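You operate a simulated robot arm through the tools that you are given. There is no shell and no other tool. Be economical: measure what you need, move in short steps, check, and stop when the job is done.

Carry out the task below with a simulated robot arm. There is one attempt and no reset: what you move stays moved.

TASK
Fill the bedside glass to its line from the water bottle.
Fine: rest the wooden stopper on the side table, stand the bottle where it was and push the stopper back in. Set down upright: water bottle.

Only the result counts: the job must be done as asked and must still hold three seconds after the hand-in. Knocking over, shifting, dropping, spilling or breaking anything else fails it. A push-on lid holds only when it is set on centred and level and pressed home; a screw cap is set on level and turned clockwise until tight.

THE ROBOT
A 7-joint arm with a two-finger parallel gripper, fixed in place. Base frame: the origin is at the foot of the arm, x ahead of it, y to its left, z up. Readings come in mm, degrees, newtons and seconds.
With the tool pointing down near the work surface it reaches from about 340 to 780 mm from the base axis. Its first joint turns from -166.0 to 166.0 degrees. Payload 3.91 kg.
The TCP is the grasp point between the finger pads, 30 mm short of the fingertips. In the tool frame z runs along the fingers and y along their closing line. The gripper opens to 110 mm. The fingers are 20 mm wide and 10 mm thick; the gripper's body (48 by 112 mm) begins 55 mm behind the TCP.
Orientation is told as [roll, pitch, yaw] about the base's x, y, z axes, in that order, counted from this pose: with the fingers straight down and closing along the base's y, the tool's x points along the base's -x, its y along +y and its z along -z.

THE INTERFACE
- The arm moves only by the tool move_arm. Its argument "series" is a list of rows, each a list of 7 numbers: the turn, a rotation vector about the tool's x, y, z in units of 45 degrees (1.0 is 45 degrees), then the shift along the tool's x, y, z in units of 500 mm (1.0 is 500 mm), then the opening, from 0 (shut) to 1 (fully open). In form: [[wx, wy, wz, dx, dy, dz, claw], ...]. A call has 1 to 10 rows; each row is the pose to reach, as a shift and turn from the pose commanded when the call began, along the tool's axes at that moment. A call with a number of a shift or a turn outside -1 to 1 is refused whole. Rows are played at 5 a second. More than 50 mm and 8.6 degrees between two rows, or a gripper value outside its range, and nothing of the call is played. Where a pose cannot be reached the arm comes as near as it can. A force on the tool above 40 N (or 10 N above the force at the start of the call, whichever is more), or a blocked arm, ends the call early, and 0.2 s more pass. The fingers move at their own pace (about 153 mm/s each) and stop on an object; they squeeze with about 42 N. The grip force told is the motor's: it shows also when the fingers shut on nothing. Time passes only in rows, and 0.2 s behind the last, so rows that repeat a pose let the fingers close. The reply holds the time, the measured pose of the TCP, the force on the tool along the base axes, the opening and the grip force, in the units named above and with some noise, with the torque about the TCP (base axes, N m) and any sound that the robot's microphone picked up.
- Cameras (640 x 400 px; columns grow to the right, rows downward): "scene" is fixed at [398.3, 500.3, 1460.2]; the picture's right is [-0.99, 0.16, 0.00], its down [0.07, 0.47, -0.88] and it looks along [-0.14, -0.87, -0.47] (base axes); focal length 350 px, centre (320, 200). "wrist" rides on the gripper at [77, 7, -114] in the tool frame; the picture's right is [-0.09, 1.00, 0.00], its down [-0.80, -0.07, -0.59] and it looks along [-0.59, -0.05, 0.80] (tool axes); focal length 270 px, centre (320, 200). There is no depth. A picture from a camera that has moved, and an enlarged one, comes with that camera's place and axes in the base frame and with its lens.
- grab_frame(camera): a new picture of that camera. It takes no simulated time.
- raise_lower(by): slides the trunk up (or, below 0, down) by that many mm; the arm rides with it, the base frame stays. It gives what a move gives, with no picture.
- enlarge(camera, box): a new picture of the part [left, top, right, bottom] of that camera's present view, enlarged. It takes no simulated time.
- sign_off(): hands the job in; it is judged then, once.

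Go step by step. Nothing tells you positions but the pictures and the camera data: compare them with the known pose of the tool, close in by small moves and look again before you grip or let go. The budget is 120 turns and 68 pictures, counting those below and the enlarged ones. Unless the task says otherwise, let go and move clear before handing in, and close with one line.

The tools are called after "Emit:" as name(argument=value, ...) on one line, values as JSON. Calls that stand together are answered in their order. move_arm: Moves the arm, as the interface text tells. Its arguments: {"type":"object","properties":{"series":{"type":"array"}},"required":["series"]} The other tools are called the same way: raise_lower (by) slides the trunk up or down; grab_frame (camera) takes a picture; enlarge (camera, box) takes an enlarged picture of a part of a camera's view; sign_off () hands the job in.

At the start:

```text
t: 0.0
tcp_pos: [209.5, -439.4, 1232.3]
orientation: [0.0, -0.1, 0.0]
force: [-0.3, -0.1, -0.3]
moment: [-0.01, -0.02, 0.01]
width: 110.0
gripper_force: 0.1
trunk travel left (down, up): [-575.0, 35.0]
```

scene: 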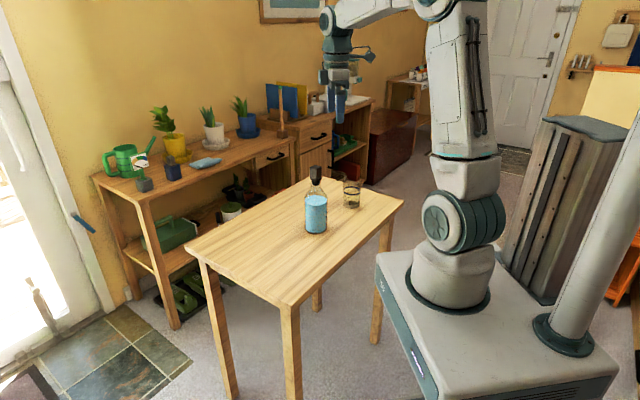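
wrist: 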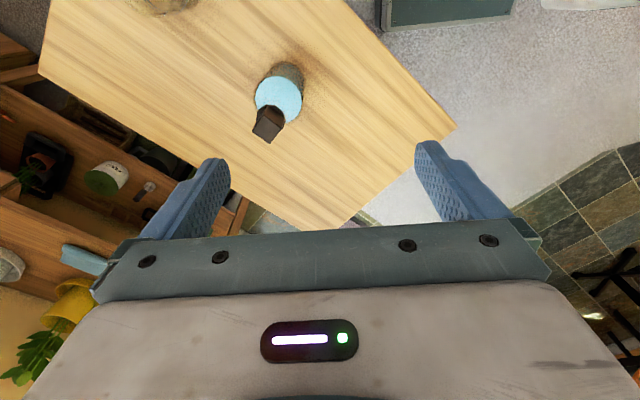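

The side table holds a bottle with a dark stopper and a glass near it. I'll take closer pictures to locate both.

Emit:
enlarge(camera="scene", box=[270, 150, 400, 250])

Emit:
enlarge(camera="wrist", box=[120, 0, 440, 200])

```text
4.00 times, centred on (335, 200) of scene
camera zoom: at [398.3, 500.3, 1460.2], right [-0.99, 0.16, 0.0], down [0.07, 0.47, -0.88], along [-0.14, -0.87, -0.47], focal length 1401 px, centre (260, 200)
```

zoom: 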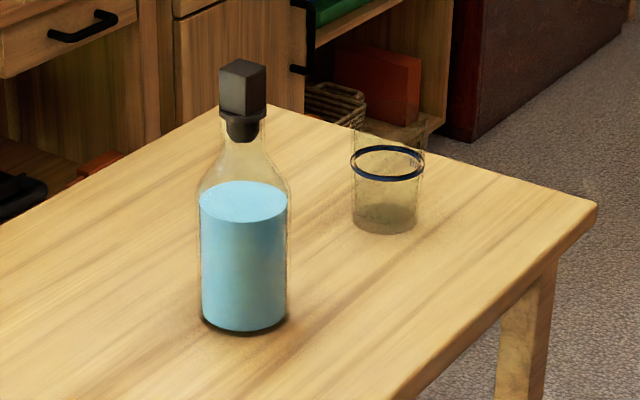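

```text
2.00 times, centred on (280, 100) of wrist
camera zoom: at [133.4, -432.6, 1347.5], right [0.09, 1.0, 0.0], down [0.8, -0.07, 0.59], along [0.59, -0.05, -0.8], focal length 541 px, centre (400, 400)
```

zoom: 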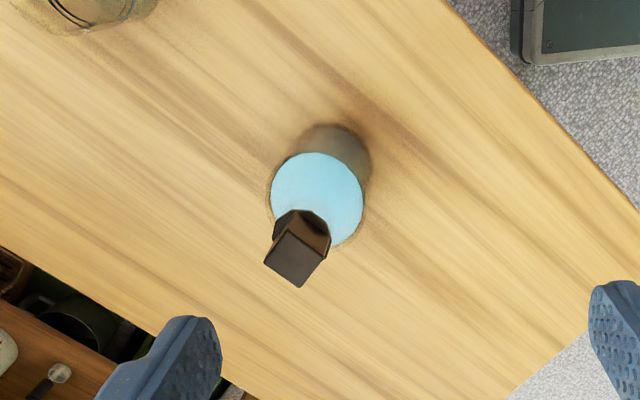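

The stopper top is at about (251, -505, 1035) and the bottle's base is at z ≈ 803. The glass is near (90, -656), with its rim at about 889 and its line at about 865. I'll move above the stopper and look again.

Emit:
move_arm(series=[[0, 0, 0, -0.04, -0.066, 0, 1], [0, 0, 0, -0.083, -0.131, 0, 1], [0, 0, 0, -0.083, -0.131, 0, 1]])

Emit:
raise_lower(by=-100)

Emit:
grab_frame(camera="wrist")

Emit:
grab_frame(camera="scene")

```text
t: 0.8
tcp_pos: [249.5, -503.9, 1232.1]
orientation: [0.0, 0.0, 0.0]
force: [1.2, 0.8, -0.6]
moment: [0.02, 0.0, 0.02]
width: 109.9
gripper_force: 0.0
trunk travel left (down, up): [-575.0, 35.0]
```

```text
t: 2.1
tcp_pos: [248.7, -504.0, 1131.9]
orientation: [-0.1, 0.0, 0.0]
force: [0.3, 0.4, -0.6]
moment: [0.0, 0.0, 0.03]
width: 109.9
gripper_force: 0.0
trunk travel left (down, up): [-475.0, 135.0]
```

```text
63 pictures are left
camera wrist: at [173.5, -497.5, 1247.5], right [0.09, 1.0, 0.0], down [0.8, -0.07, 0.59], along [0.59, -0.05, -0.8], focal length 270 px, centre (320, 200)
```

wrist: 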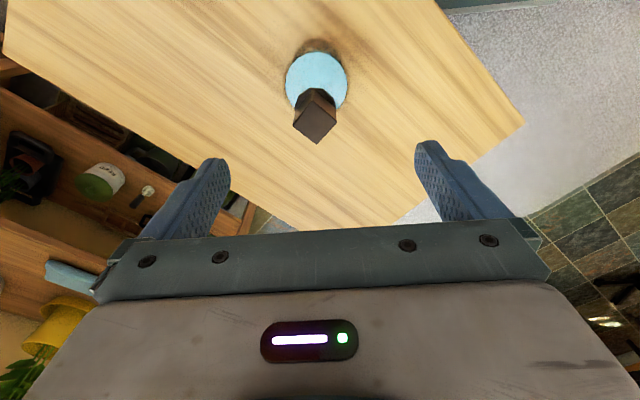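

```text
62 pictures are left
```

scene: 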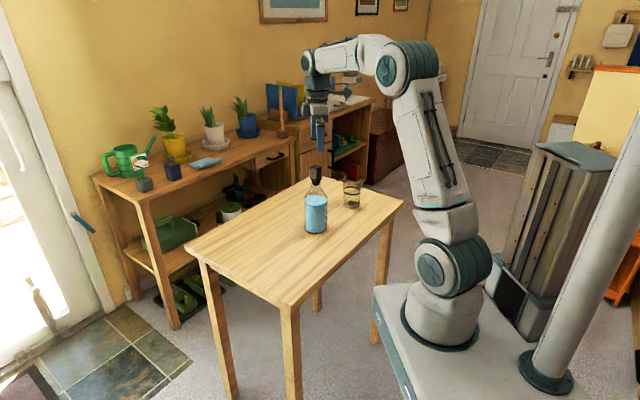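

The stopper sits under the gripper. I'll enlarge to get its centre and how it is turned.

Emit:
enlarge(camera="wrist", box=[260, 30, 388, 150])

Emit:
enlarge(camera="scene", box=[288, 140, 368, 240])

```text
3.33 times, centred on (324, 90) of wrist
camera zoom: at [173.5, -497.5, 1247.5], right [0.09, 1.0, 0.0], down [0.8, -0.07, 0.59], along [0.59, -0.05, -0.8], focal length 901 px, centre (307, 567)
```

zoom: 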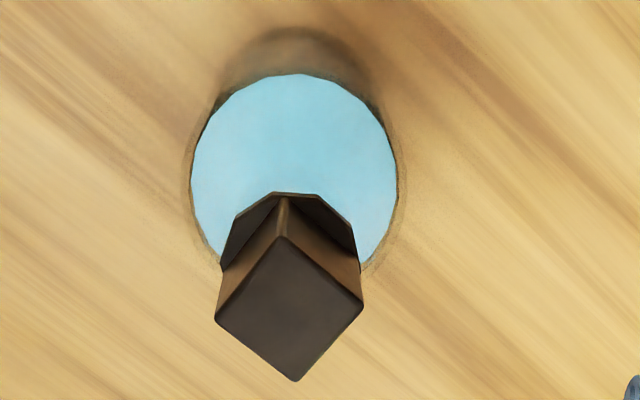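

```text
4.00 times, centred on (328, 190) of scene
camera zoom: at [398.3, 500.3, 1460.2], right [-0.99, 0.16, 0.0], down [0.07, 0.47, -0.88], along [-0.14, -0.87, -0.47], focal length 1401 px, centre (288, 240)
```

zoom: 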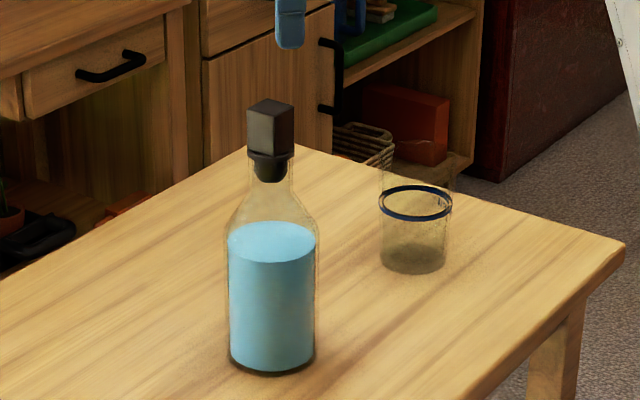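

The stopper has a 26 mm square head turned 45°, centred near (252.5, -508.5), with a wider collar below the head at about z 1003. I'll turn the gripper 45° and centre it over the stopper.

Emit:
move_arm(series=[[0, 0, 0.17, -0.001, -0.002, 0, 0.6], [0, 0, 0.34, -0.003, -0.004, 0, 0.6], [0, 0, 0.51, -0.004, -0.006, 0, 0.6], [0, 0, 0.68, -0.006, -0.008, 0, 0.6], [0, 0, 0.85, -0.007, -0.009, 0, 0.6], [0, 0, 1, -0.007, -0.009, 0, 0.6], [0, 0, 1, -0.007, -0.009, 0, 0.6]])

Emit:
raise_lower(by=-65)

Emit:
grab_frame(camera="wrist")

Emit:
enlarge(camera="scene", box=[288, 130, 368, 190])

```text
t: 3.7
tcp_pos: [252.5, -509.9, 1132.2]
orientation: [0.0, 0.1, -45.1]
force: [0.5, 0.2, -0.8]
moment: [-0.03, 0.01, -0.01]
width: 65.9
gripper_force: 0.0
trunk travel left (down, up): [-475.0, 135.0]
```

```text
t: 4.8
tcp_pos: [253.9, -508.3, 1067.3]
orientation: [0.0, 0.1, -45.0]
force: [-1.0, -0.7, 0.3]
moment: [-0.05, -0.01, 0.0]
width: 66.2
gripper_force: 0.1
trunk travel left (down, up): [-410.0, 200.0]
```

```text
59 pictures are left
camera wrist: at [204.3, -449.7, 1182.5], right [0.77, 0.64, 0.0], down [0.52, -0.62, 0.59], along [0.38, -0.46, -0.8], focal length 270 px, centre (320, 200)
```

wrist: 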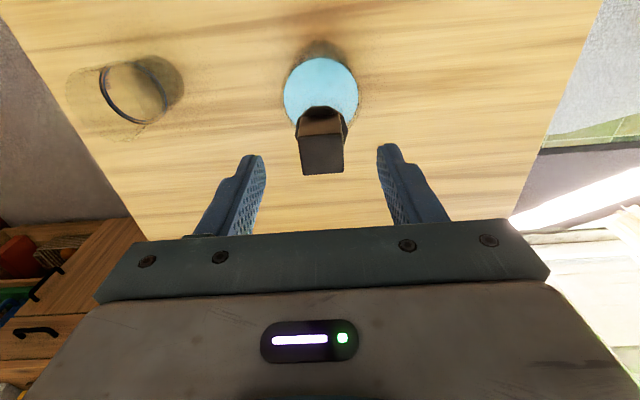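

```text
6.67 times, centred on (328, 160) of scene
camera zoom: at [398.3, 500.3, 1460.2], right [-0.99, 0.16, 0.0], down [0.07, 0.47, -0.88], along [-0.14, -0.87, -0.47], focal length 2334 px, centre (267, 467)
```

zoom: 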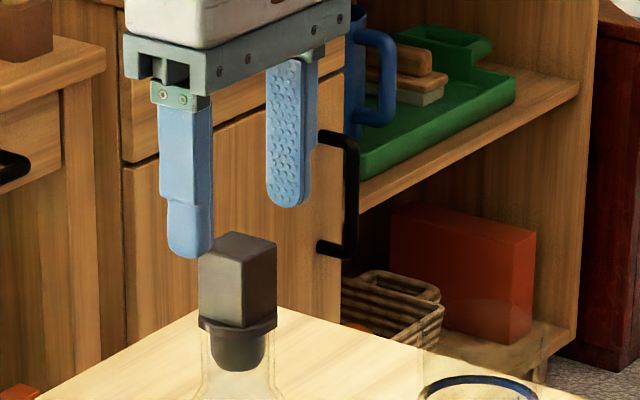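

Stopper and fingers are aligned. I'll lower so the fingertips end just above the collar, then close.

Emit:
move_arm(series=[[0, 0, 0, 0, 0, 0.03, 0.6], [0, 0, 0, 0, 0, 0.062, 0.6], [0, 0, 0, 0, 0, 0.062, 0.6], [0, 0, 0, 0, 0, 0.062, 0], [0, 0, 0, 0, 0, 0.062, 0], [0, 0, 0, 0, 0, 0.062, 0], [0, 0, 0, 0, 0, 0.062, 0]])

Emit:
enlarge(camera="scene", box=[288, 130, 368, 190])

```text
t: 6.4
tcp_pos: [252.7, -509.0, 1035.8]
orientation: [0.0, 0.1, -45.0]
force: [0.4, -0.4, 1.0]
moment: [-0.03, 0.01, 0.02]
width: 26.5
gripper_force: 42.1
trunk travel left (down, up): [-410.0, 200.0]
```

```text
6.67 times, centred on (328, 160) of scene
camera zoom: at [398.3, 500.3, 1460.2], right [-0.99, 0.16, 0.0], down [0.07, 0.47, -0.88], along [-0.14, -0.87, -0.47], focal length 2334 px, centre (267, 467)
```

zoom: 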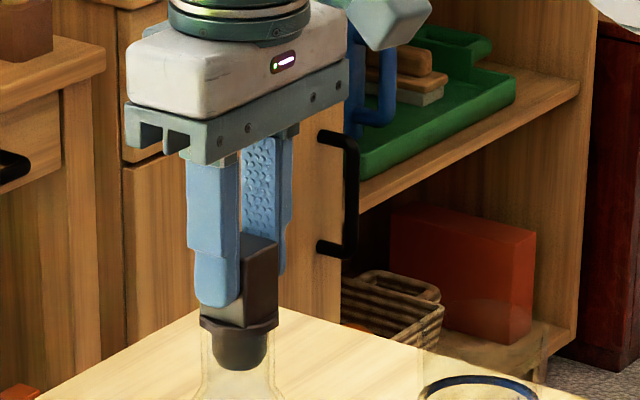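

The head is gripped at 26.5 mm. I'll pull the stopper straight up slowly.

Emit:
move_arm(series=[[0, 0, 0, 0, 0, -0.01, 0], [0, 0, 0, 0, 0, -0.02, 0], [0, 0, 0, 0, 0, -0.04, 0], [0, 0, 0, 0, 0, -0.07, 0], [0, 0, 0, 0, 0, -0.1, 0], [0, 0, 0, 0, 0, -0.14, 0], [0, 0, 0, 0, 0, -0.14, 0]])

Emit:
enlarge(camera="scene", box=[288, 110, 408, 200])

```text
t: 8.0
tcp_pos: [252.6, -509.0, 1106.8]
orientation: [-0.1, 0.0, -45.0]
force: [0.3, -0.1, 1.2]
moment: [-0.01, 0.03, 0.0]
width: 26.3
gripper_force: 43.2
trunk travel left (down, up): [-410.0, 200.0]
```

```text
4.44 times, centred on (348, 155) of scene
camera zoom: at [398.3, 500.3, 1460.2], right [-0.99, 0.16, 0.0], down [0.07, 0.47, -0.88], along [-0.14, -0.87, -0.47], focal length 1556 px, centre (196, 400)
```

zoom: 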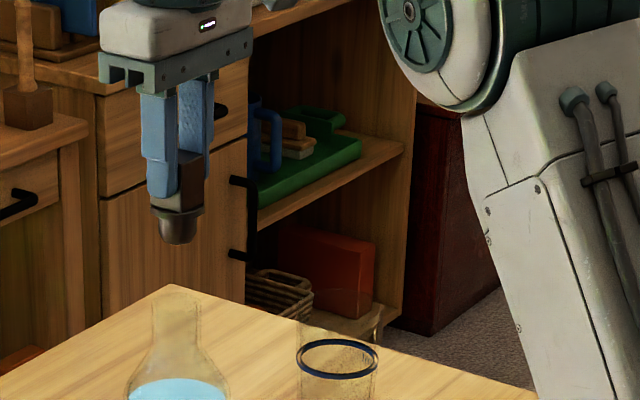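

The stopper is out. I'll look closely at the shape of its plug before choosing how to set it down.

Emit:
enlarge(camera="scene", box=[308, 135, 340, 175])

Emit:
enlarge(camera="scene", box=[180, 160, 410, 304])

```text
10.00 times, centred on (324, 155) of scene
camera zoom: at [398.3, 500.3, 1460.2], right [-0.99, 0.16, 0.0], down [0.07, 0.47, -0.88], along [-0.14, -0.87, -0.47], focal length 3502 px, centre (280, 650)
```

zoom: 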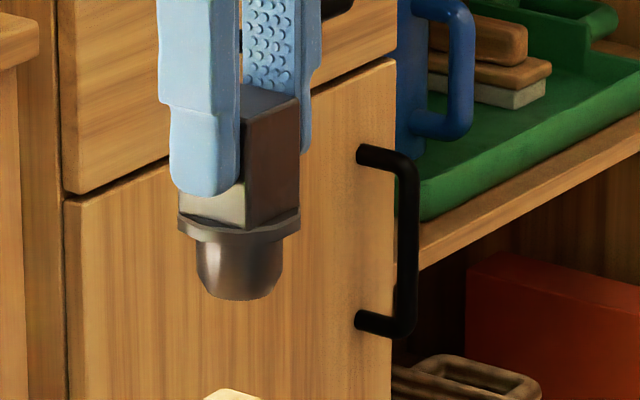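

```text
2.78 times, centred on (295, 232) of scene
camera zoom: at [398.3, 500.3, 1460.2], right [-0.99, 0.16, 0.0], down [0.07, 0.47, -0.88], along [-0.14, -0.87, -0.47], focal length 973 px, centre (389, 111)
```

zoom: 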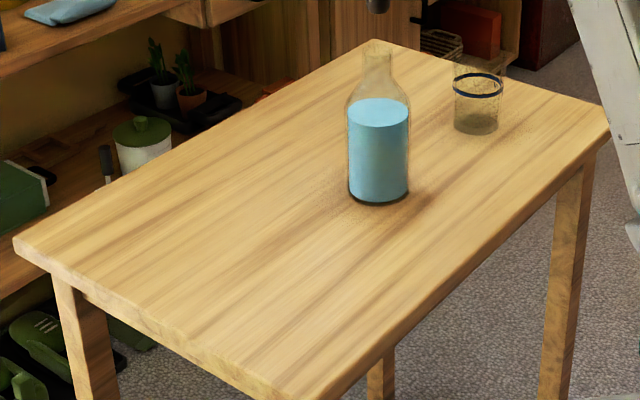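

The plug has a flat bottom about 25 mm below the collar, so it can stand on it. I'll carry the stopper to a clear spot near (400, -500), away from the bottle and glass.

Emit:
move_arm(series=[[0, 0, 0, -0.03, 0.03, 0, 0], [0, 0, 0, -0.07, 0.08, 0, 0], [0, 0, 0, -0.115, 0.13, 0, 0], [0, 0, 0, -0.16, 0.18, 0, 0], [0, 0, 0, -0.196, 0.221, 0, 0], [0, 0, 0, -0.196, 0.221, 0, 0]])

Emit:
raise_lower(by=-220)

Emit:
grab_frame(camera="scene")

Emit:
grab_frame(camera="wrist")

```text
t: 9.4
tcp_pos: [400.0, -499.2, 1105.1]
orientation: [-0.1, 0.0, -45.0]
force: [0.4, -0.2, -1.3]
moment: [-0.03, -0.02, 0.0]
width: 26.5
gripper_force: 42.2
trunk travel left (down, up): [-410.0, 200.0]
```

```text
t: 11.7
tcp_pos: [398.2, -500.2, 885.8]
orientation: [0.0, 0.1, -44.9]
force: [0.0, -0.7, -0.3]
moment: [-0.04, -0.01, 0.0]
width: 26.3
gripper_force: 42.2
trunk travel left (down, up): [-190.0, 420.0]
```

```text
53 pictures are left
```

scene: 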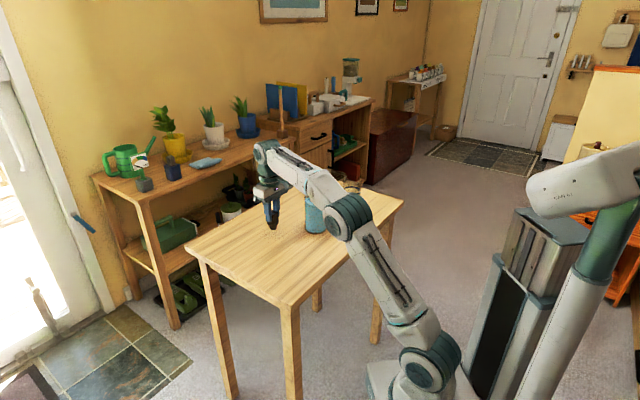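

```text
52 pictures are left
camera wrist: at [350.6, -441.1, 1000.7], right [0.77, 0.64, 0.0], down [0.52, -0.62, 0.59], along [0.38, -0.46, -0.8], focal length 270 px, centre (320, 200)
```

wrist: 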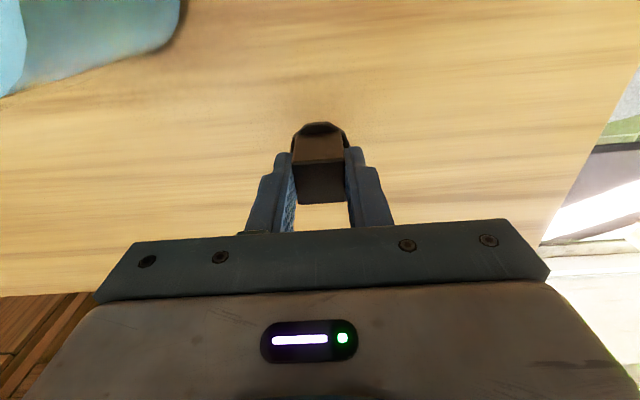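

The stopper hangs about 20 mm above the table. I'll lower it in small steps until it touches.

Emit:
move_arm(series=[[0, 0, 0, 0, 0, 0.014, 0], [0, 0, 0, 0, 0, 0.028, 0], [0, 0, 0, 0, 0, 0.032, 0], [0, 0, 0, 0, 0, 0.032, 0]])

Emit:
enlarge(camera="scene", box=[242, 180, 322, 240])

```text
t: 12.7
tcp_pos: [399.5, -499.1, 870.1]
orientation: [-0.1, 0.0, -45.0]
force: [-0.2, 0.6, 0.8]
moment: [0.0, 0.0, 0.02]
width: 26.3
gripper_force: 42.1
trunk travel left (down, up): [-190.0, 420.0]
```

```text
6.67 times, centred on (282, 210) of scene
camera zoom: at [398.3, 500.3, 1460.2], right [-0.99, 0.16, 0.0], down [0.07, 0.47, -0.88], along [-0.14, -0.87, -0.47], focal length 2334 px, centre (573, 133)
```

zoom: 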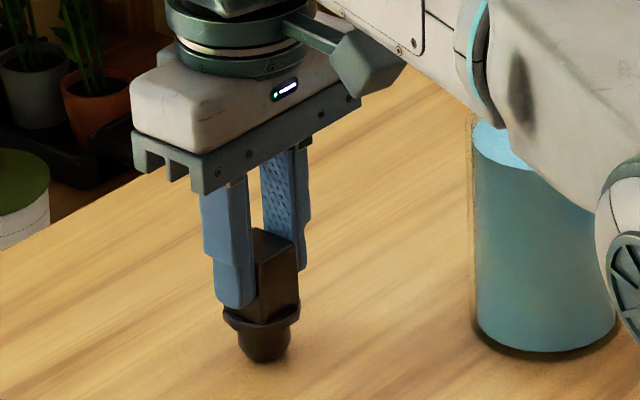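

It's nearly touching; a few millimetres more, watching the force.

Emit:
move_arm(series=[[0, 0, 0, 0, 0, 0.003, 0], [0, 0, 0, 0, 0, 0.006, 0], [0, 0, 0, 0, 0, 0.008, 0], [0, 0, 0, 0, 0, 0.008, 0]])

```text
t: 13.7
tcp_pos: [399.2, -501.4, 868.4]
orientation: [-0.1, -0.1, -45.0]
force: [1.1, -0.6, 8.3]
moment: [-0.1, -0.11, 0.0]
width: 26.3
gripper_force: 42.1
trunk travel left (down, up): [-190.0, 420.0]
```

Contact at about 868 with 8 N. I'll ease off by about a millimetre and open the fingers a little.

Emit:
move_arm(series=[[0, 0, 0, 0, 0, -0.003, 0], [0, 0, 0, 0, 0, -0.003, 0]])

```text
t: 14.3
tcp_pos: [399.0, -500.0, 866.9]
orientation: [0.0, 0.0, -44.9]
force: [0.1, -0.7, 4.4]
moment: [-0.08, -0.06, -0.01]
width: 26.3
gripper_force: 41.9
trunk travel left (down, up): [-190.0, 420.0]
```

Emit:
move_arm(series=[[0, 0, 0, 0, 0, -0.001, 0], [0, 0, 0, 0, 0, -0.001, 0.3], [0, 0, 0, 0, 0, -0.001, 0.45], [0, 0, 0, 0, 0, -0.001, 0.45]])

Emit:
enlarge(camera="scene", box=[242, 180, 322, 240])

```text
t: 15.3
tcp_pos: [398.3, -500.7, 868.2]
orientation: [0.0, 0.0, -45.0]
force: [0.0, 0.4, 0.4]
moment: [-0.02, 0.0, -0.01]
width: 49.5
gripper_force: 0.0
trunk travel left (down, up): [-190.0, 420.0]
```

```text
6.67 times, centred on (282, 210) of scene
camera zoom: at [398.3, 500.3, 1460.2], right [-0.99, 0.16, 0.0], down [0.07, 0.47, -0.88], along [-0.14, -0.87, -0.47], focal length 2334 px, centre (573, 133)
```

zoom: 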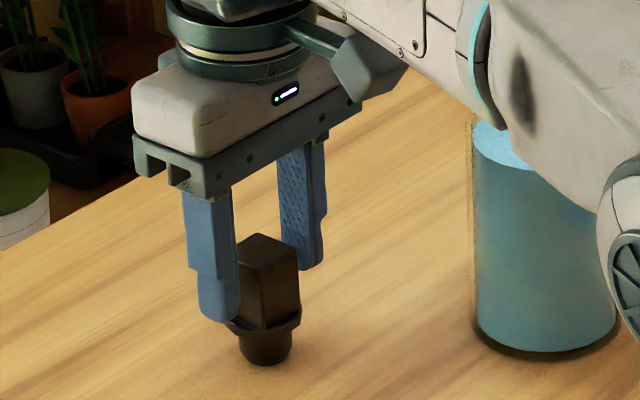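

The stopper stands upright on the table. I'll raise clear, then move to the robot's side of the bottle.

Emit:
raise_lower(by=210)

Emit:
move_arm(series=[[0, 0, 0, 0.05, -0.02, 0, 1], [0, 0, 0, 0.12, -0.05, 0, 1], [0, 0, 0, 0.19, -0.08, 0, 1], [0, 0, 0, 0.26, -0.11, 0, 1], [0, 0, 0, 0.33, -0.14, 0, 1], [0, 0, 0, 0.364, -0.156, 0, 1], [0, 0, 0.15, 0.364, -0.156, 0, 1], [0, 0, 0.3, 0.364, -0.156, 0, 1], [0, 0, 0.444, 0.364, -0.156, 0, 1], [0, 0, 0.444, 0.364, -0.156, 0, 1]])

```text
t: 17.6
tcp_pos: [398.9, -500.3, 1077.8]
orientation: [0.0, 0.0, -45.0]
force: [-0.2, -0.1, 0.4]
moment: [0.02, 0.01, -0.03]
width: 49.4
gripper_force: 0.0
trunk travel left (down, up): [-400.0, 210.0]
```

```text
t: 19.8
tcp_pos: [215.9, -427.2, 1077.6]
orientation: [0.0, 0.1, -65.0]
force: [0.3, 0.5, -0.4]
moment: [0.02, -0.01, 0.0]
width: 110.0
gripper_force: 0.0
trunk travel left (down, up): [-400.0, 210.0]
```

Next I'll pitch the tool so the fingers point outward toward the bottle, in two calls.

Emit:
move_arm(series=[[0, -0.17, 0, 0, 0, 0, 1], [0, -0.34, 0, 0, 0, 0, 1], [0, -0.51, 0, 0, 0, 0, 1], [0, -0.68, 0, 0, 0, 0, 1], [0, -0.85, 0, 0, 0, 0, 1], [0, -1, 0, 0, 0, 0, 1], [0, -1, 0, 0, 0, 0, 1]])

Emit:
move_arm(series=[[0, -0.14, 0, 0, 0, 0, 1], [0, -0.28, 0, 0, 0, 0, 1], [0, -0.42, 0, 0, 0, 0, 1], [0, -0.56, 0, 0, 0, 0, 1], [0, -0.56, 0, 0, 0, 0, 1]])

Emit:
grab_frame(camera="scene")

Emit:
grab_frame(camera="wrist")

```text
t: 21.4
tcp_pos: [214.8, -426.7, 1077.3]
orientation: [0.1, -45.0, -64.9]
force: [0.3, 0.1, 0.3]
moment: [0.02, -0.03, 0.04]
width: 109.7
gripper_force: 0.1
trunk travel left (down, up): [-400.0, 210.0]
```

```text
t: 22.6
tcp_pos: [215.1, -427.1, 1079.3]
orientation: [-0.1, -70.2, -64.9]
force: [0.2, -0.9, 0.1]
moment: [0.05, 0.04, 0.0]
width: 110.1
gripper_force: 0.0
trunk travel left (down, up): [-400.0, 210.0]
```

```text
49 pictures are left
```

scene: 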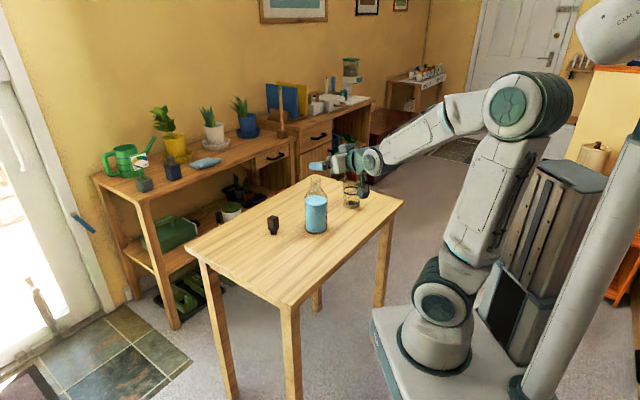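

```text
48 pictures are left
camera wrist: at [165.6, -302.8, 1044.4], right [0.92, 0.39, 0.08], down [-0.19, 0.23, 0.95], along [0.36, -0.89, 0.29], focal length 270 px, centre (320, 200)
```

wrist: 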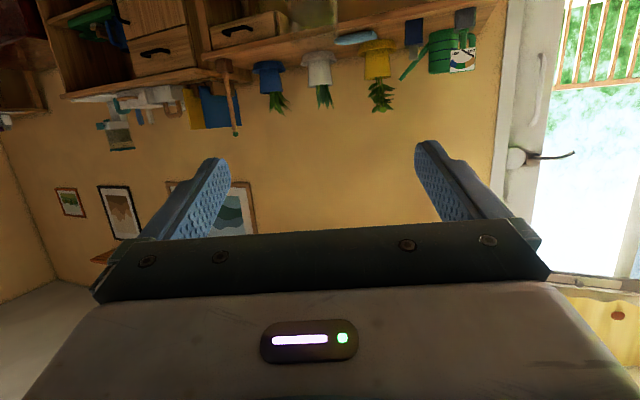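

The tool reaches the near-horizontal pose cleanly. I'll lower to body-grasp height and look before advancing.

Emit:
raise_lower(by=-195)

Emit:
grab_frame(camera="wrist")

Emit:
enlarge(camera="scene", box=[260, 140, 420, 240])

```text
t: 24.7
tcp_pos: [215.0, -427.9, 883.7]
orientation: [0.0, -70.2, -65.0]
force: [0.3, -0.1, -0.1]
moment: [-0.04, -0.03, -0.01]
width: 110.0
gripper_force: 0.0
trunk travel left (down, up): [-205.0, 405.0]
```

```text
47 pictures are left
camera wrist: at [165.6, -302.8, 849.6], right [0.92, 0.39, 0.08], down [-0.19, 0.23, 0.95], along [0.36, -0.89, 0.28], focal length 270 px, centre (320, 200)
```

wrist: 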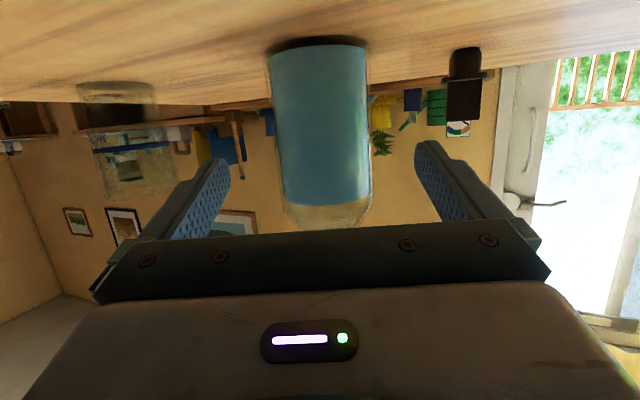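

```text
4.00 times, centred on (340, 190) of scene
camera zoom: at [398.3, 500.3, 1460.2], right [-0.99, 0.16, 0.0], down [0.07, 0.47, -0.88], along [-0.14, -0.87, -0.47], focal length 1401 px, centre (240, 240)
```

zoom: 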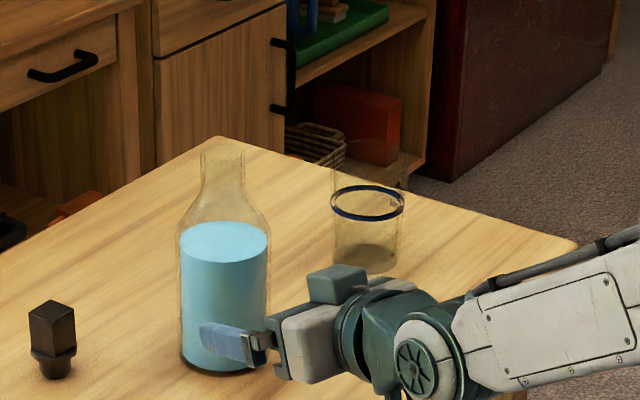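

The bottle is centred between the fingers. I'll advance 86 mm horizontally, then check before closing.

Emit:
move_arm(series=[[0, 0, 0, -0.015, 0, 0.04, 1], [0, 0, 0, -0.03, 0, 0.08, 1], [0, 0, 0, -0.045, 0, 0.12, 1], [0, 0, 0, -0.0588, 0, 0.1617, 1], [0, 0, 0, -0.0588, 0, 0.1617, 1]])

Emit:
grab_frame(camera="wrist")

Emit:
enlarge(camera="scene", box=[260, 140, 420, 240])

```text
t: 25.9
tcp_pos: [251.7, -504.6, 884.6]
orientation: [-0.1, -70.2, -65.0]
force: [-0.1, -0.5, 1.0]
moment: [0.02, 0.0, -0.04]
width: 109.9
gripper_force: 0.0
trunk travel left (down, up): [-205.0, 405.0]
```

```text
45 pictures are left
camera wrist: at [202.2, -380.5, 850.8], right [0.92, 0.39, 0.08], down [-0.19, 0.23, 0.95], along [0.36, -0.89, 0.28], focal length 270 px, centre (320, 200)
```

wrist: 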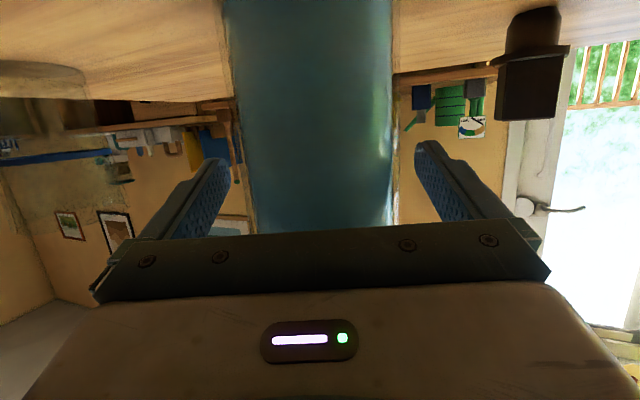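

```text
4.00 times, centred on (340, 190) of scene
camera zoom: at [398.3, 500.3, 1460.2], right [-0.99, 0.16, 0.0], down [0.07, 0.47, -0.88], along [-0.14, -0.87, -0.47], focal length 1401 px, centre (240, 240)
```

zoom: 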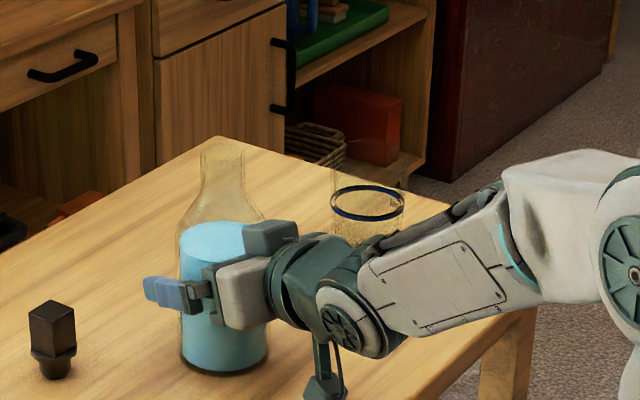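

The bottle is centred between the fingers. Closing now.

Emit:
move_arm(series=[[0, 0, 0, 0, 0, 0, 0.72], [0, 0, 0, 0, 0, 0, 0.6], [0, 0, 0, 0, 0, 0, 0], [0, 0, 0, 0, 0, 0, 0], [0, 0, 0, 0, 0, 0, 0]])

```text
t: 27.1
tcp_pos: [251.7, -503.6, 883.1]
orientation: [0.0, -70.3, -65.0]
force: [2.3, -1.7, 1.5]
moment: [0.07, 0.07, 0.06]
width: 76.2
gripper_force: 41.9
trunk travel left (down, up): [-205.0, 405.0]
```

The bottle is held (76 mm). I'll lift it 60 mm and carry it upright to just beside the glass.

Emit:
raise_lower(by=60)

Emit:
move_arm(series=[[0, 0, 0, -0.005, -0.02, 0.014, 0], [0, 0, 0, -0.014, -0.055, 0.039, 0], [0, 0, 0, -0.023, -0.09, 0.064, 0], [0, 0, 0, -0.032, -0.125, 0.089, 0], [0, 0, 0, -0.039, -0.152, 0.108, 0], [0, 0, 0, -0.043, -0.166, 0.1184, 0], [0, 0, 0, -0.043, -0.166, 0.1184, 0]])

Emit:
grab_frame(camera="wrist")

Emit:
enlarge(camera="scene", box=[280, 140, 440, 240])

```text
t: 28.1
tcp_pos: [251.7, -504.8, 944.1]
orientation: [0.0, -70.1, -65.0]
force: [0.4, -0.3, -7.8]
moment: [0.05, 0.01, 0.01]
width: 76.4
gripper_force: 41.9
trunk travel left (down, up): [-265.0, 345.0]
```

```text
t: 29.7
tcp_pos: [204.1, -597.6, 943.5]
orientation: [0.0, -70.1, -64.9]
force: [0.4, 0.0, -7.6]
moment: [0.02, 0.05, 0.0]
width: 76.0
gripper_force: 41.6
trunk travel left (down, up): [-265.0, 345.0]
```

```text
43 pictures are left
camera wrist: at [153.9, -473.5, 909.5], right [0.92, 0.39, 0.08], down [-0.19, 0.23, 0.96], along [0.36, -0.89, 0.28], focal length 270 px, centre (320, 200)
```

wrist: 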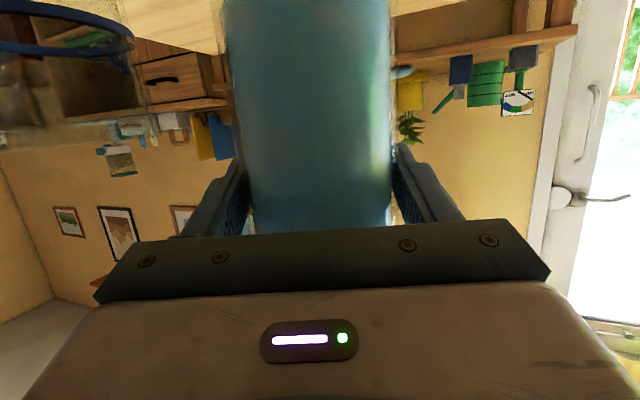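

```text
4.00 times, centred on (360, 190) of scene
camera zoom: at [398.3, 500.3, 1460.2], right [-0.99, 0.16, 0.0], down [0.07, 0.47, -0.88], along [-0.14, -0.87, -0.47], focal length 1401 px, centre (160, 240)
```

zoom: 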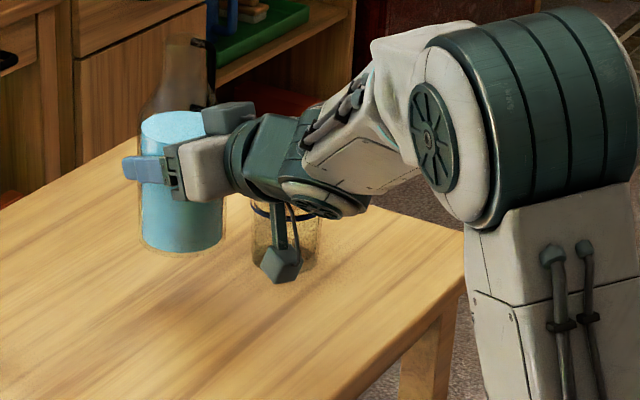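

The bottle is beside the glass, and its mouth will swing towards it. I'll tilt 40° and look.

Emit:
move_arm(series=[[-0.05, 0, 0.14, 0, 0, 0, 0], [-0.1, 0, 0.28, 0, 0, 0, 0], [-0.154, 0, 0.423, 0, 0, 0, 0], [-0.205, 0, 0.564, 0, 0, 0, 0], [-0.257, 0, 0.705, 0, 0, 0, 0], [-0.304, 0, 0.835, 0, 0, 0, 0], [-0.304, 0, 0.835, 0, 0, 0, 0]])

Emit:
grab_frame(camera="wrist")

Emit:
enlarge(camera="scene", box=[280, 140, 440, 240])

```text
t: 31.3
tcp_pos: [202.9, -597.5, 943.9]
orientation: [68.1, -46.1, -125.7]
force: [0.2, -0.5, -7.9]
moment: [0.0, 0.07, 0.02]
width: 76.3
gripper_force: 42.2
trunk travel left (down, up): [-265.0, 345.0]
```

```text
41 pictures are left
camera wrist: at [171.1, -464.9, 922.9], right [0.65, 0.27, 0.7], down [-0.73, -0.02, 0.69], along [0.2, -0.96, 0.18], focal length 270 px, centre (320, 200)
```

wrist: 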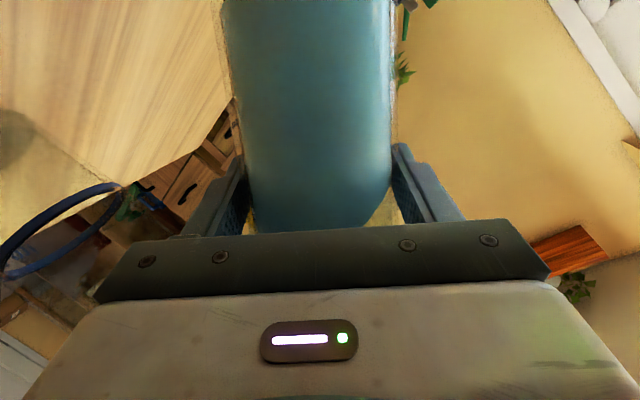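

```text
4.00 times, centred on (360, 190) of scene
camera zoom: at [398.3, 500.3, 1460.2], right [-0.99, 0.16, 0.0], down [0.07, 0.47, -0.88], along [-0.14, -0.87, -0.47], focal length 1401 px, centre (160, 240)
```

zoom: 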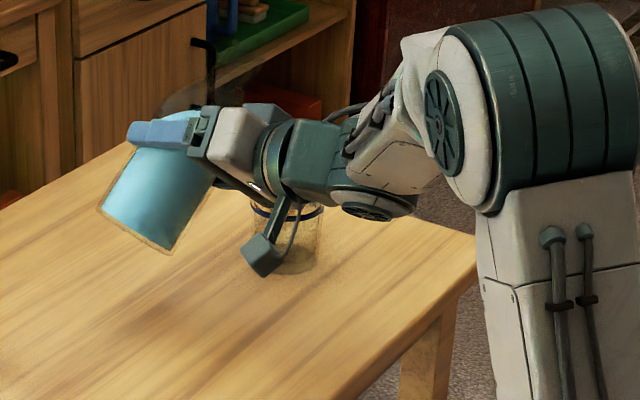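

The glass is near (95.5, -650) with its line at z ≈ 861, and the mouth will come just short of the glass centre. I'll lower by 34 mm and tilt on to 55°.

Emit:
raise_lower(by=-34)

Emit:
move_arm(series=[[-0.038, 0, 0.104, 0, 0, 0, 0], [-0.076, 0, 0.209, 0, 0, 0, 0], [-0.114, 0, 0.313, 0, 0, 0, 0], [-0.114, 0, 0.313, 0, 0, 0, 0]])

Emit:
grab_frame(camera="wrist")

Emit:
enlarge(camera="scene", box=[290, 160, 390, 230])

```text
t: 32.1
tcp_pos: [203.3, -596.4, 910.7]
orientation: [67.9, -46.1, -125.6]
force: [1.0, 0.2, -8.0]
moment: [-0.03, 0.11, 0.04]
width: 76.1
gripper_force: 42.1
trunk travel left (down, up): [-231.0, 379.0]
```

```text
t: 33.1
tcp_pos: [202.4, -597.9, 909.7]
orientation: [76.7, -32.5, -131.1]
force: [1.1, 0.0, -7.1]
moment: [0.04, 0.1, -0.04]
width: 76.4
gripper_force: 41.5
trunk travel left (down, up): [-231.0, 379.0]
```

```text
39 pictures are left
camera wrist: at [175.1, -463.3, 896.2], right [0.47, 0.19, 0.86], down [-0.87, -0.09, 0.49], along [0.17, -0.98, 0.12], focal length 270 px, centre (320, 200)
```

wrist: 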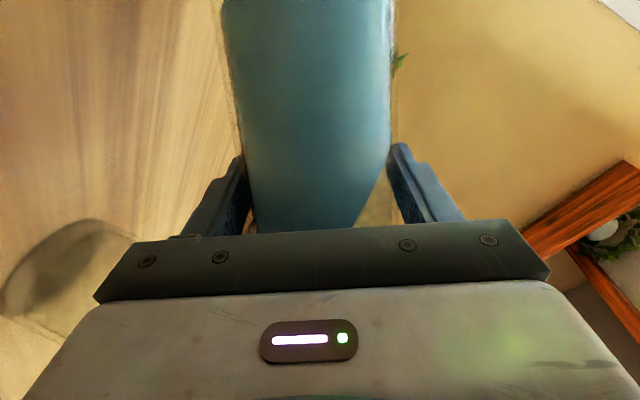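

```text
5.71 times, centred on (340, 195) of scene
camera zoom: at [398.3, 500.3, 1460.2], right [-0.99, 0.16, 0.0], down [0.07, 0.47, -0.88], along [-0.14, -0.87, -0.47], focal length 2001 px, centre (206, 229)
```

zoom: 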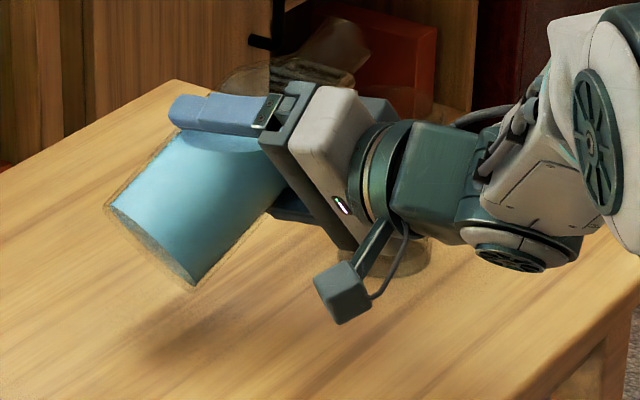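

The hand blocks the scene view of the glass, so I'll pour in small steps and back off to check. First I'll shift back 8 mm, rise 5 mm, tilt to 72° and look.

Emit:
move_arm(series=[[-0.04, 0, 0.11, 0.007, 0.0174, 0.0025, 0], [-0.08, 0, 0.22, 0.007, 0.0174, 0.0025, 0], [-0.129, 0, 0.355, 0.007, 0.0174, 0.0025, 0], [-0.129, 0, 0.355, 0.007, 0.0174, 0.0025, 0]])

Emit:
enlarge(camera="scene", box=[290, 160, 390, 230])

Emit:
grab_frame(camera="wrist")

```text
t: 34.1
tcp_pos: [209.6, -593.0, 914.7]
orientation: [83.8, -16.8, -134.1]
force: [0.0, 0.4, -7.4]
moment: [0.04, 0.08, -0.01]
width: 76.2
gripper_force: 41.9
trunk travel left (down, up): [-231.0, 379.0]
```

```text
5.71 times, centred on (340, 195) of scene
camera zoom: at [398.3, 500.3, 1460.2], right [-0.99, 0.16, 0.0], down [0.07, 0.47, -0.88], along [-0.14, -0.87, -0.47], focal length 2001 px, centre (206, 229)
```

zoom: 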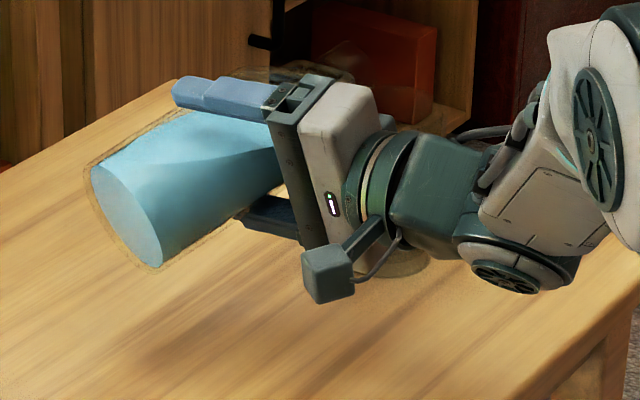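

```text
36 pictures are left
camera wrist: at [185.0, -458.0, 911.2], right [0.22, 0.07, 0.97], down [-0.96, -0.14, 0.23], along [0.15, -0.99, 0.04], focal length 270 px, centre (320, 200)
```

wrist: 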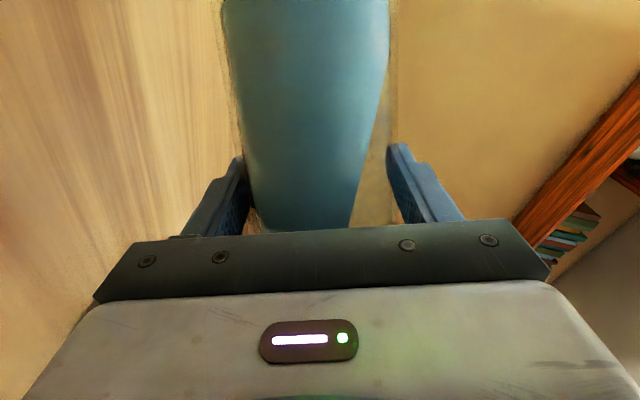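

No pouring yet, as far as I can tell. I'll step to 78° and hold briefly.

Emit:
move_arm(series=[[-0.023, 0, 0.063, 0, 0, 0, 0], [-0.046, 0, 0.126, 0, 0, 0, 0], [-0.046, 0, 0.126, 0, 0, 0, 0], [-0.046, 0, 0.126, 0, 0, 0, 0], [-0.046, 0, 0.126, 0, 0, 0, 0], [-0.046, 0, 0.126, 0, 0, 0, 0]])

Emit:
enlarge(camera="scene", box=[290, 160, 390, 230])

```text
t: 35.5
tcp_pos: [209.3, -593.4, 914.5]
orientation: [86.0, -11.3, -134.6]
force: [-0.4, 0.8, -7.1]
moment: [0.0, 0.11, -0.02]
width: 76.1
gripper_force: 41.9
trunk travel left (down, up): [-231.0, 379.0]
```

```text
5.71 times, centred on (340, 195) of scene
camera zoom: at [398.3, 500.3, 1460.2], right [-0.99, 0.16, 0.0], down [0.07, 0.47, -0.88], along [-0.14, -0.87, -0.47], focal length 2001 px, centre (206, 229)
```

zoom: 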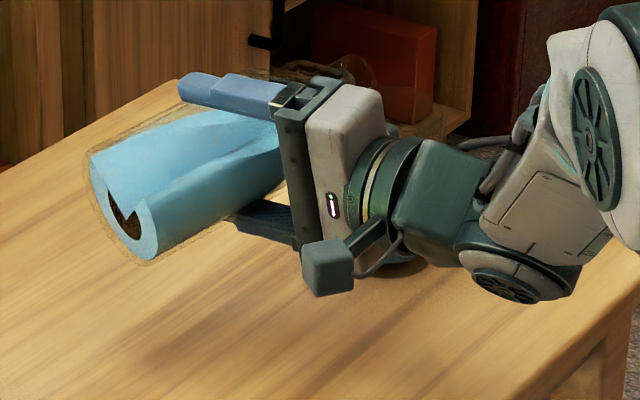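

Something bluish now shows at the glass's bottom, so I'll zoom in there.

Emit:
enlarge(camera="scene", box=[340, 176, 376, 216])

```text
10.00 times, centred on (358, 196) of scene
camera zoom: at [398.3, 500.3, 1460.2], right [-0.99, 0.16, 0.0], down [0.07, 0.47, -0.88], along [-0.14, -0.87, -0.47], focal length 3502 px, centre (-60, 240)
```

zoom: 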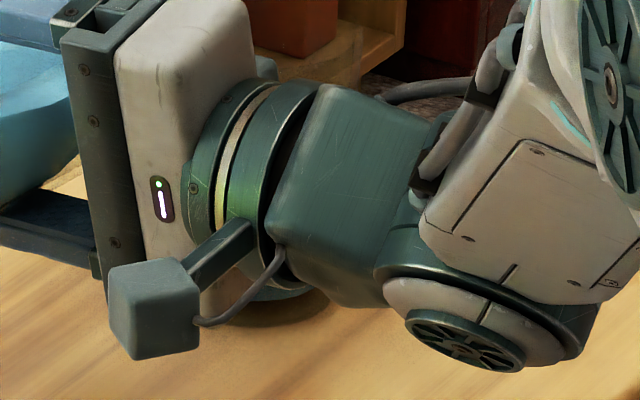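

There is water in the glass. I'll tilt back to stop the flow, raise, and check the level.

Emit:
move_arm(series=[[0.05, 0, -0.138, 0, 0, 0, 0], [0.1, 0, -0.276, 0, 0, 0, 0], [0.15, 0, -0.413, 0, 0, 0, 0], [0.2, 0, -0.55, 0, 0, 0, 0], [0.251, 0, -0.689, 0, 0, 0, 0], [0.251, 0, -0.689, 0, 0, 0, 0]])

Emit:
raise_lower(by=100)

Emit:
enlarge(camera="scene", box=[320, 160, 400, 220])

```text
t: 36.9
tcp_pos: [208.4, -593.6, 914.6]
orientation: [71.2, -41.8, -127.8]
force: [-0.7, -0.8, -7.6]
moment: [0.06, 0.05, -0.01]
width: 76.0
gripper_force: 41.8
trunk travel left (down, up): [-231.0, 379.0]
```

```text
t: 38.2
tcp_pos: [209.3, -593.3, 1015.2]
orientation: [71.3, -41.6, -127.9]
force: [0.0, -0.8, -7.7]
moment: [0.0, 0.1, 0.0]
width: 76.2
gripper_force: 42.1
trunk travel left (down, up): [-331.0, 279.0]
```

```text
6.67 times, centred on (360, 190) of scene
camera zoom: at [398.3, 500.3, 1460.2], right [-0.99, 0.16, 0.0], down [0.07, 0.47, -0.88], along [-0.14, -0.87, -0.47], focal length 2334 px, centre (53, 267)
```

zoom: 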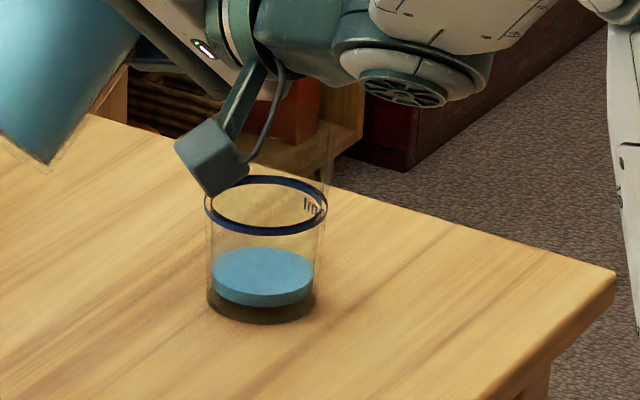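

About 9 mm of water is in, nothing is spilled, and roughly 42 mm more is needed to the ring. I'll go back down and pour at about 81°.

Emit:
raise_lower(by=-100)

Emit:
move_arm(series=[[-0.05, 0, 0.138, 0, 0, 0, 0], [-0.1, 0, 0.276, 0, 0, 0, 0], [-0.15, 0, 0.413, 0, 0, 0, 0], [-0.205, 0, 0.564, 0, 0, 0, 0], [-0.205, 0, 0.564, 0, 0, 0, 0]])

Emit:
move_arm(series=[[-0.023, 0, 0.063, 0, 0, 0, 0], [-0.046, 0, 0.126, 0, 0, 0, 0], [-0.057, 0, 0.157, 0, 0, 0, 0], [-0.068, 0, 0.188, 0, 0, 0, 0], [-0.068, 0, 0.188, 0, 0, 0, 0], [-0.068, 0, 0.188, 0, 0, 0, 0], [-0.068, 0, 0.188, 0, 0, 0, 0], [-0.068, 0, 0.188, 0, 0, 0, 0], [-0.068, 0, 0.188, 0, 0, 0, 0]])

Emit:
move_arm(series=[[0.05, 0, -0.138, 0, 0, 0, 0], [0.1, 0, -0.276, 0, 0, 0, 0], [0.15, 0, -0.413, 0, 0, 0, 0], [0.2, 0, -0.55, 0, 0, 0, 0], [0.274, 0, -0.752, 0, 0, 0, 0], [0.274, 0, -0.752, 0, 0, 0, 0]])

Emit:
raise_lower(by=100)

Emit:
enlarge(camera="scene", box=[320, 160, 400, 220])

```text
t: 39.5
tcp_pos: [209.2, -594.2, 915.6]
orientation: [71.3, -41.7, -127.9]
force: [0.2, -0.1, -8.3]
moment: [-0.02, 0.05, 0.0]
width: 76.3
gripper_force: 41.7
trunk travel left (down, up): [-231.0, 379.0]
```

```text
t: 40.7
tcp_pos: [209.8, -594.4, 914.6]
orientation: [83.8, -16.8, -134.1]
force: [-0.2, -0.1, -8.3]
moment: [-0.02, 0.11, 0.02]
width: 76.0
gripper_force: 42.5
trunk travel left (down, up): [-231.0, 379.0]
```

```text
t: 42.7
tcp_pos: [210.1, -593.8, 915.4]
orientation: [87.0, -8.5, -134.8]
force: [0.2, 1.3, -7.2]
moment: [0.03, 0.11, 0.0]
width: 76.1
gripper_force: 42.2
trunk travel left (down, up): [-231.0, 379.0]
```

```text
refused: row 5 steps farther than a row can; nothing moved
```

```text
t: 44.0
tcp_pos: [209.1, -593.0, 1014.5]
orientation: [87.0, -8.5, -134.8]
force: [0.5, 0.4, -7.2]
moment: [-0.02, 0.09, -0.02]
width: 75.9
gripper_force: 42.5
trunk travel left (down, up): [-331.0, 279.0]
```

```text
6.67 times, centred on (360, 190) of scene
camera zoom: at [398.3, 500.3, 1460.2], right [-0.99, 0.16, 0.0], down [0.07, 0.47, -0.88], along [-0.14, -0.87, -0.47], focal length 2334 px, centre (53, 267)
```

zoom: 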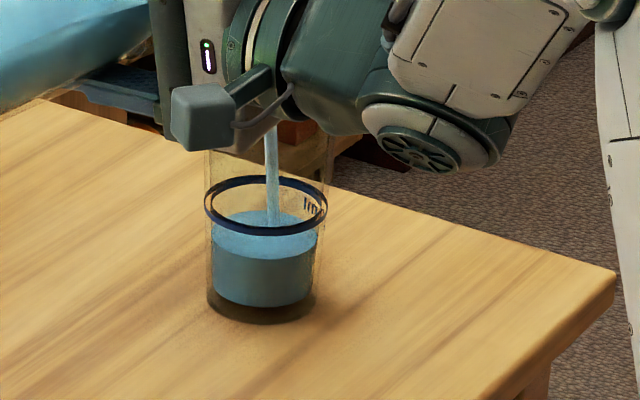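

One call was refused, so the bottle is still pouring, though the stream is landing inside the glass. I'll tilt back now.

Emit:
move_arm(series=[[0.06, 0, -0.165, 0, 0, 0, 0], [0.12, 0, -0.33, 0, 0, 0, 0], [0.18, 0, -0.495, 0, 0, 0, 0], [0.23, 0, -0.63, 0, 0, 0, 0], [0.274, 0, -0.752, 0, 0, 0, 0], [0.274, 0, -0.752, 0, 0, 0, 0]])

Emit:
enlarge(camera="scene", box=[340, 175, 372, 215])

```text
t: 45.5
tcp_pos: [208.8, -593.9, 1014.5]
orientation: [71.2, -41.8, -127.8]
force: [0.2, 0.0, -7.7]
moment: [0.03, 0.05, 0.0]
width: 75.8
gripper_force: 41.9
trunk travel left (down, up): [-331.0, 279.0]
```

```text
10.00 times, centred on (356, 195) of scene
camera zoom: at [398.3, 500.3, 1460.2], right [-0.99, 0.16, 0.0], down [0.07, 0.47, -0.88], along [-0.14, -0.87, -0.47], focal length 3502 px, centre (-40, 250)
```

zoom: 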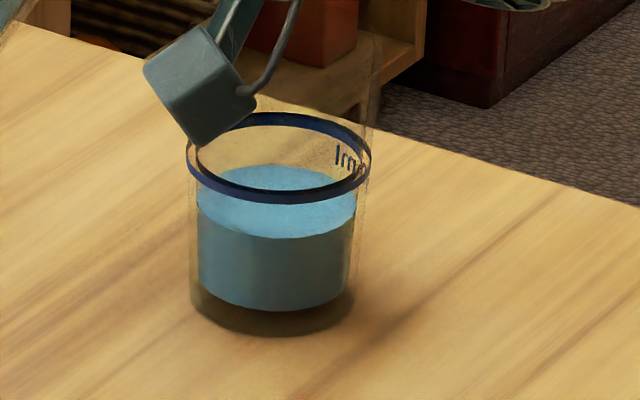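

No spill, and about 19 mm remains to the ring (around 56 ml). The glass stays visible at this height and the stream lands well inside it, so I'll continue from here and watch.

Emit:
move_arm(series=[[-0.06, 0, 0.165, 0, 0, 0, 0], [-0.12, 0, 0.33, 0, 0, 0, 0], [-0.18, 0, 0.495, 0, 0, 0, 0], [-0.23, 0, 0.63, 0, 0, 0, 0], [-0.277, 0, 0.761, 0, 0, 0, 0], [-0.277, 0, 0.761, 0, 0, 0, 0]])

Emit:
enlarge(camera="scene", box=[340, 175, 372, 215])

```text
t: 46.9
tcp_pos: [209.7, -593.6, 1014.5]
orientation: [87.2, -8.0, -134.8]
force: [0.3, -0.2, -7.1]
moment: [0.03, 0.07, 0.01]
width: 75.9
gripper_force: 41.4
trunk travel left (down, up): [-331.0, 279.0]
```

```text
10.00 times, centred on (356, 195) of scene
camera zoom: at [398.3, 500.3, 1460.2], right [-0.99, 0.16, 0.0], down [0.07, 0.47, -0.88], along [-0.14, -0.87, -0.47], focal length 3502 px, centre (-40, 250)
```

zoom: 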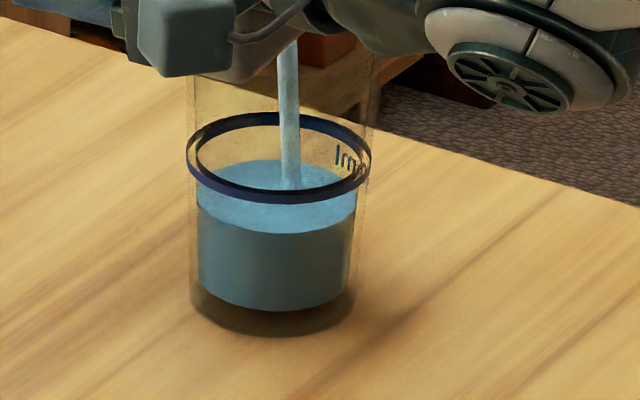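

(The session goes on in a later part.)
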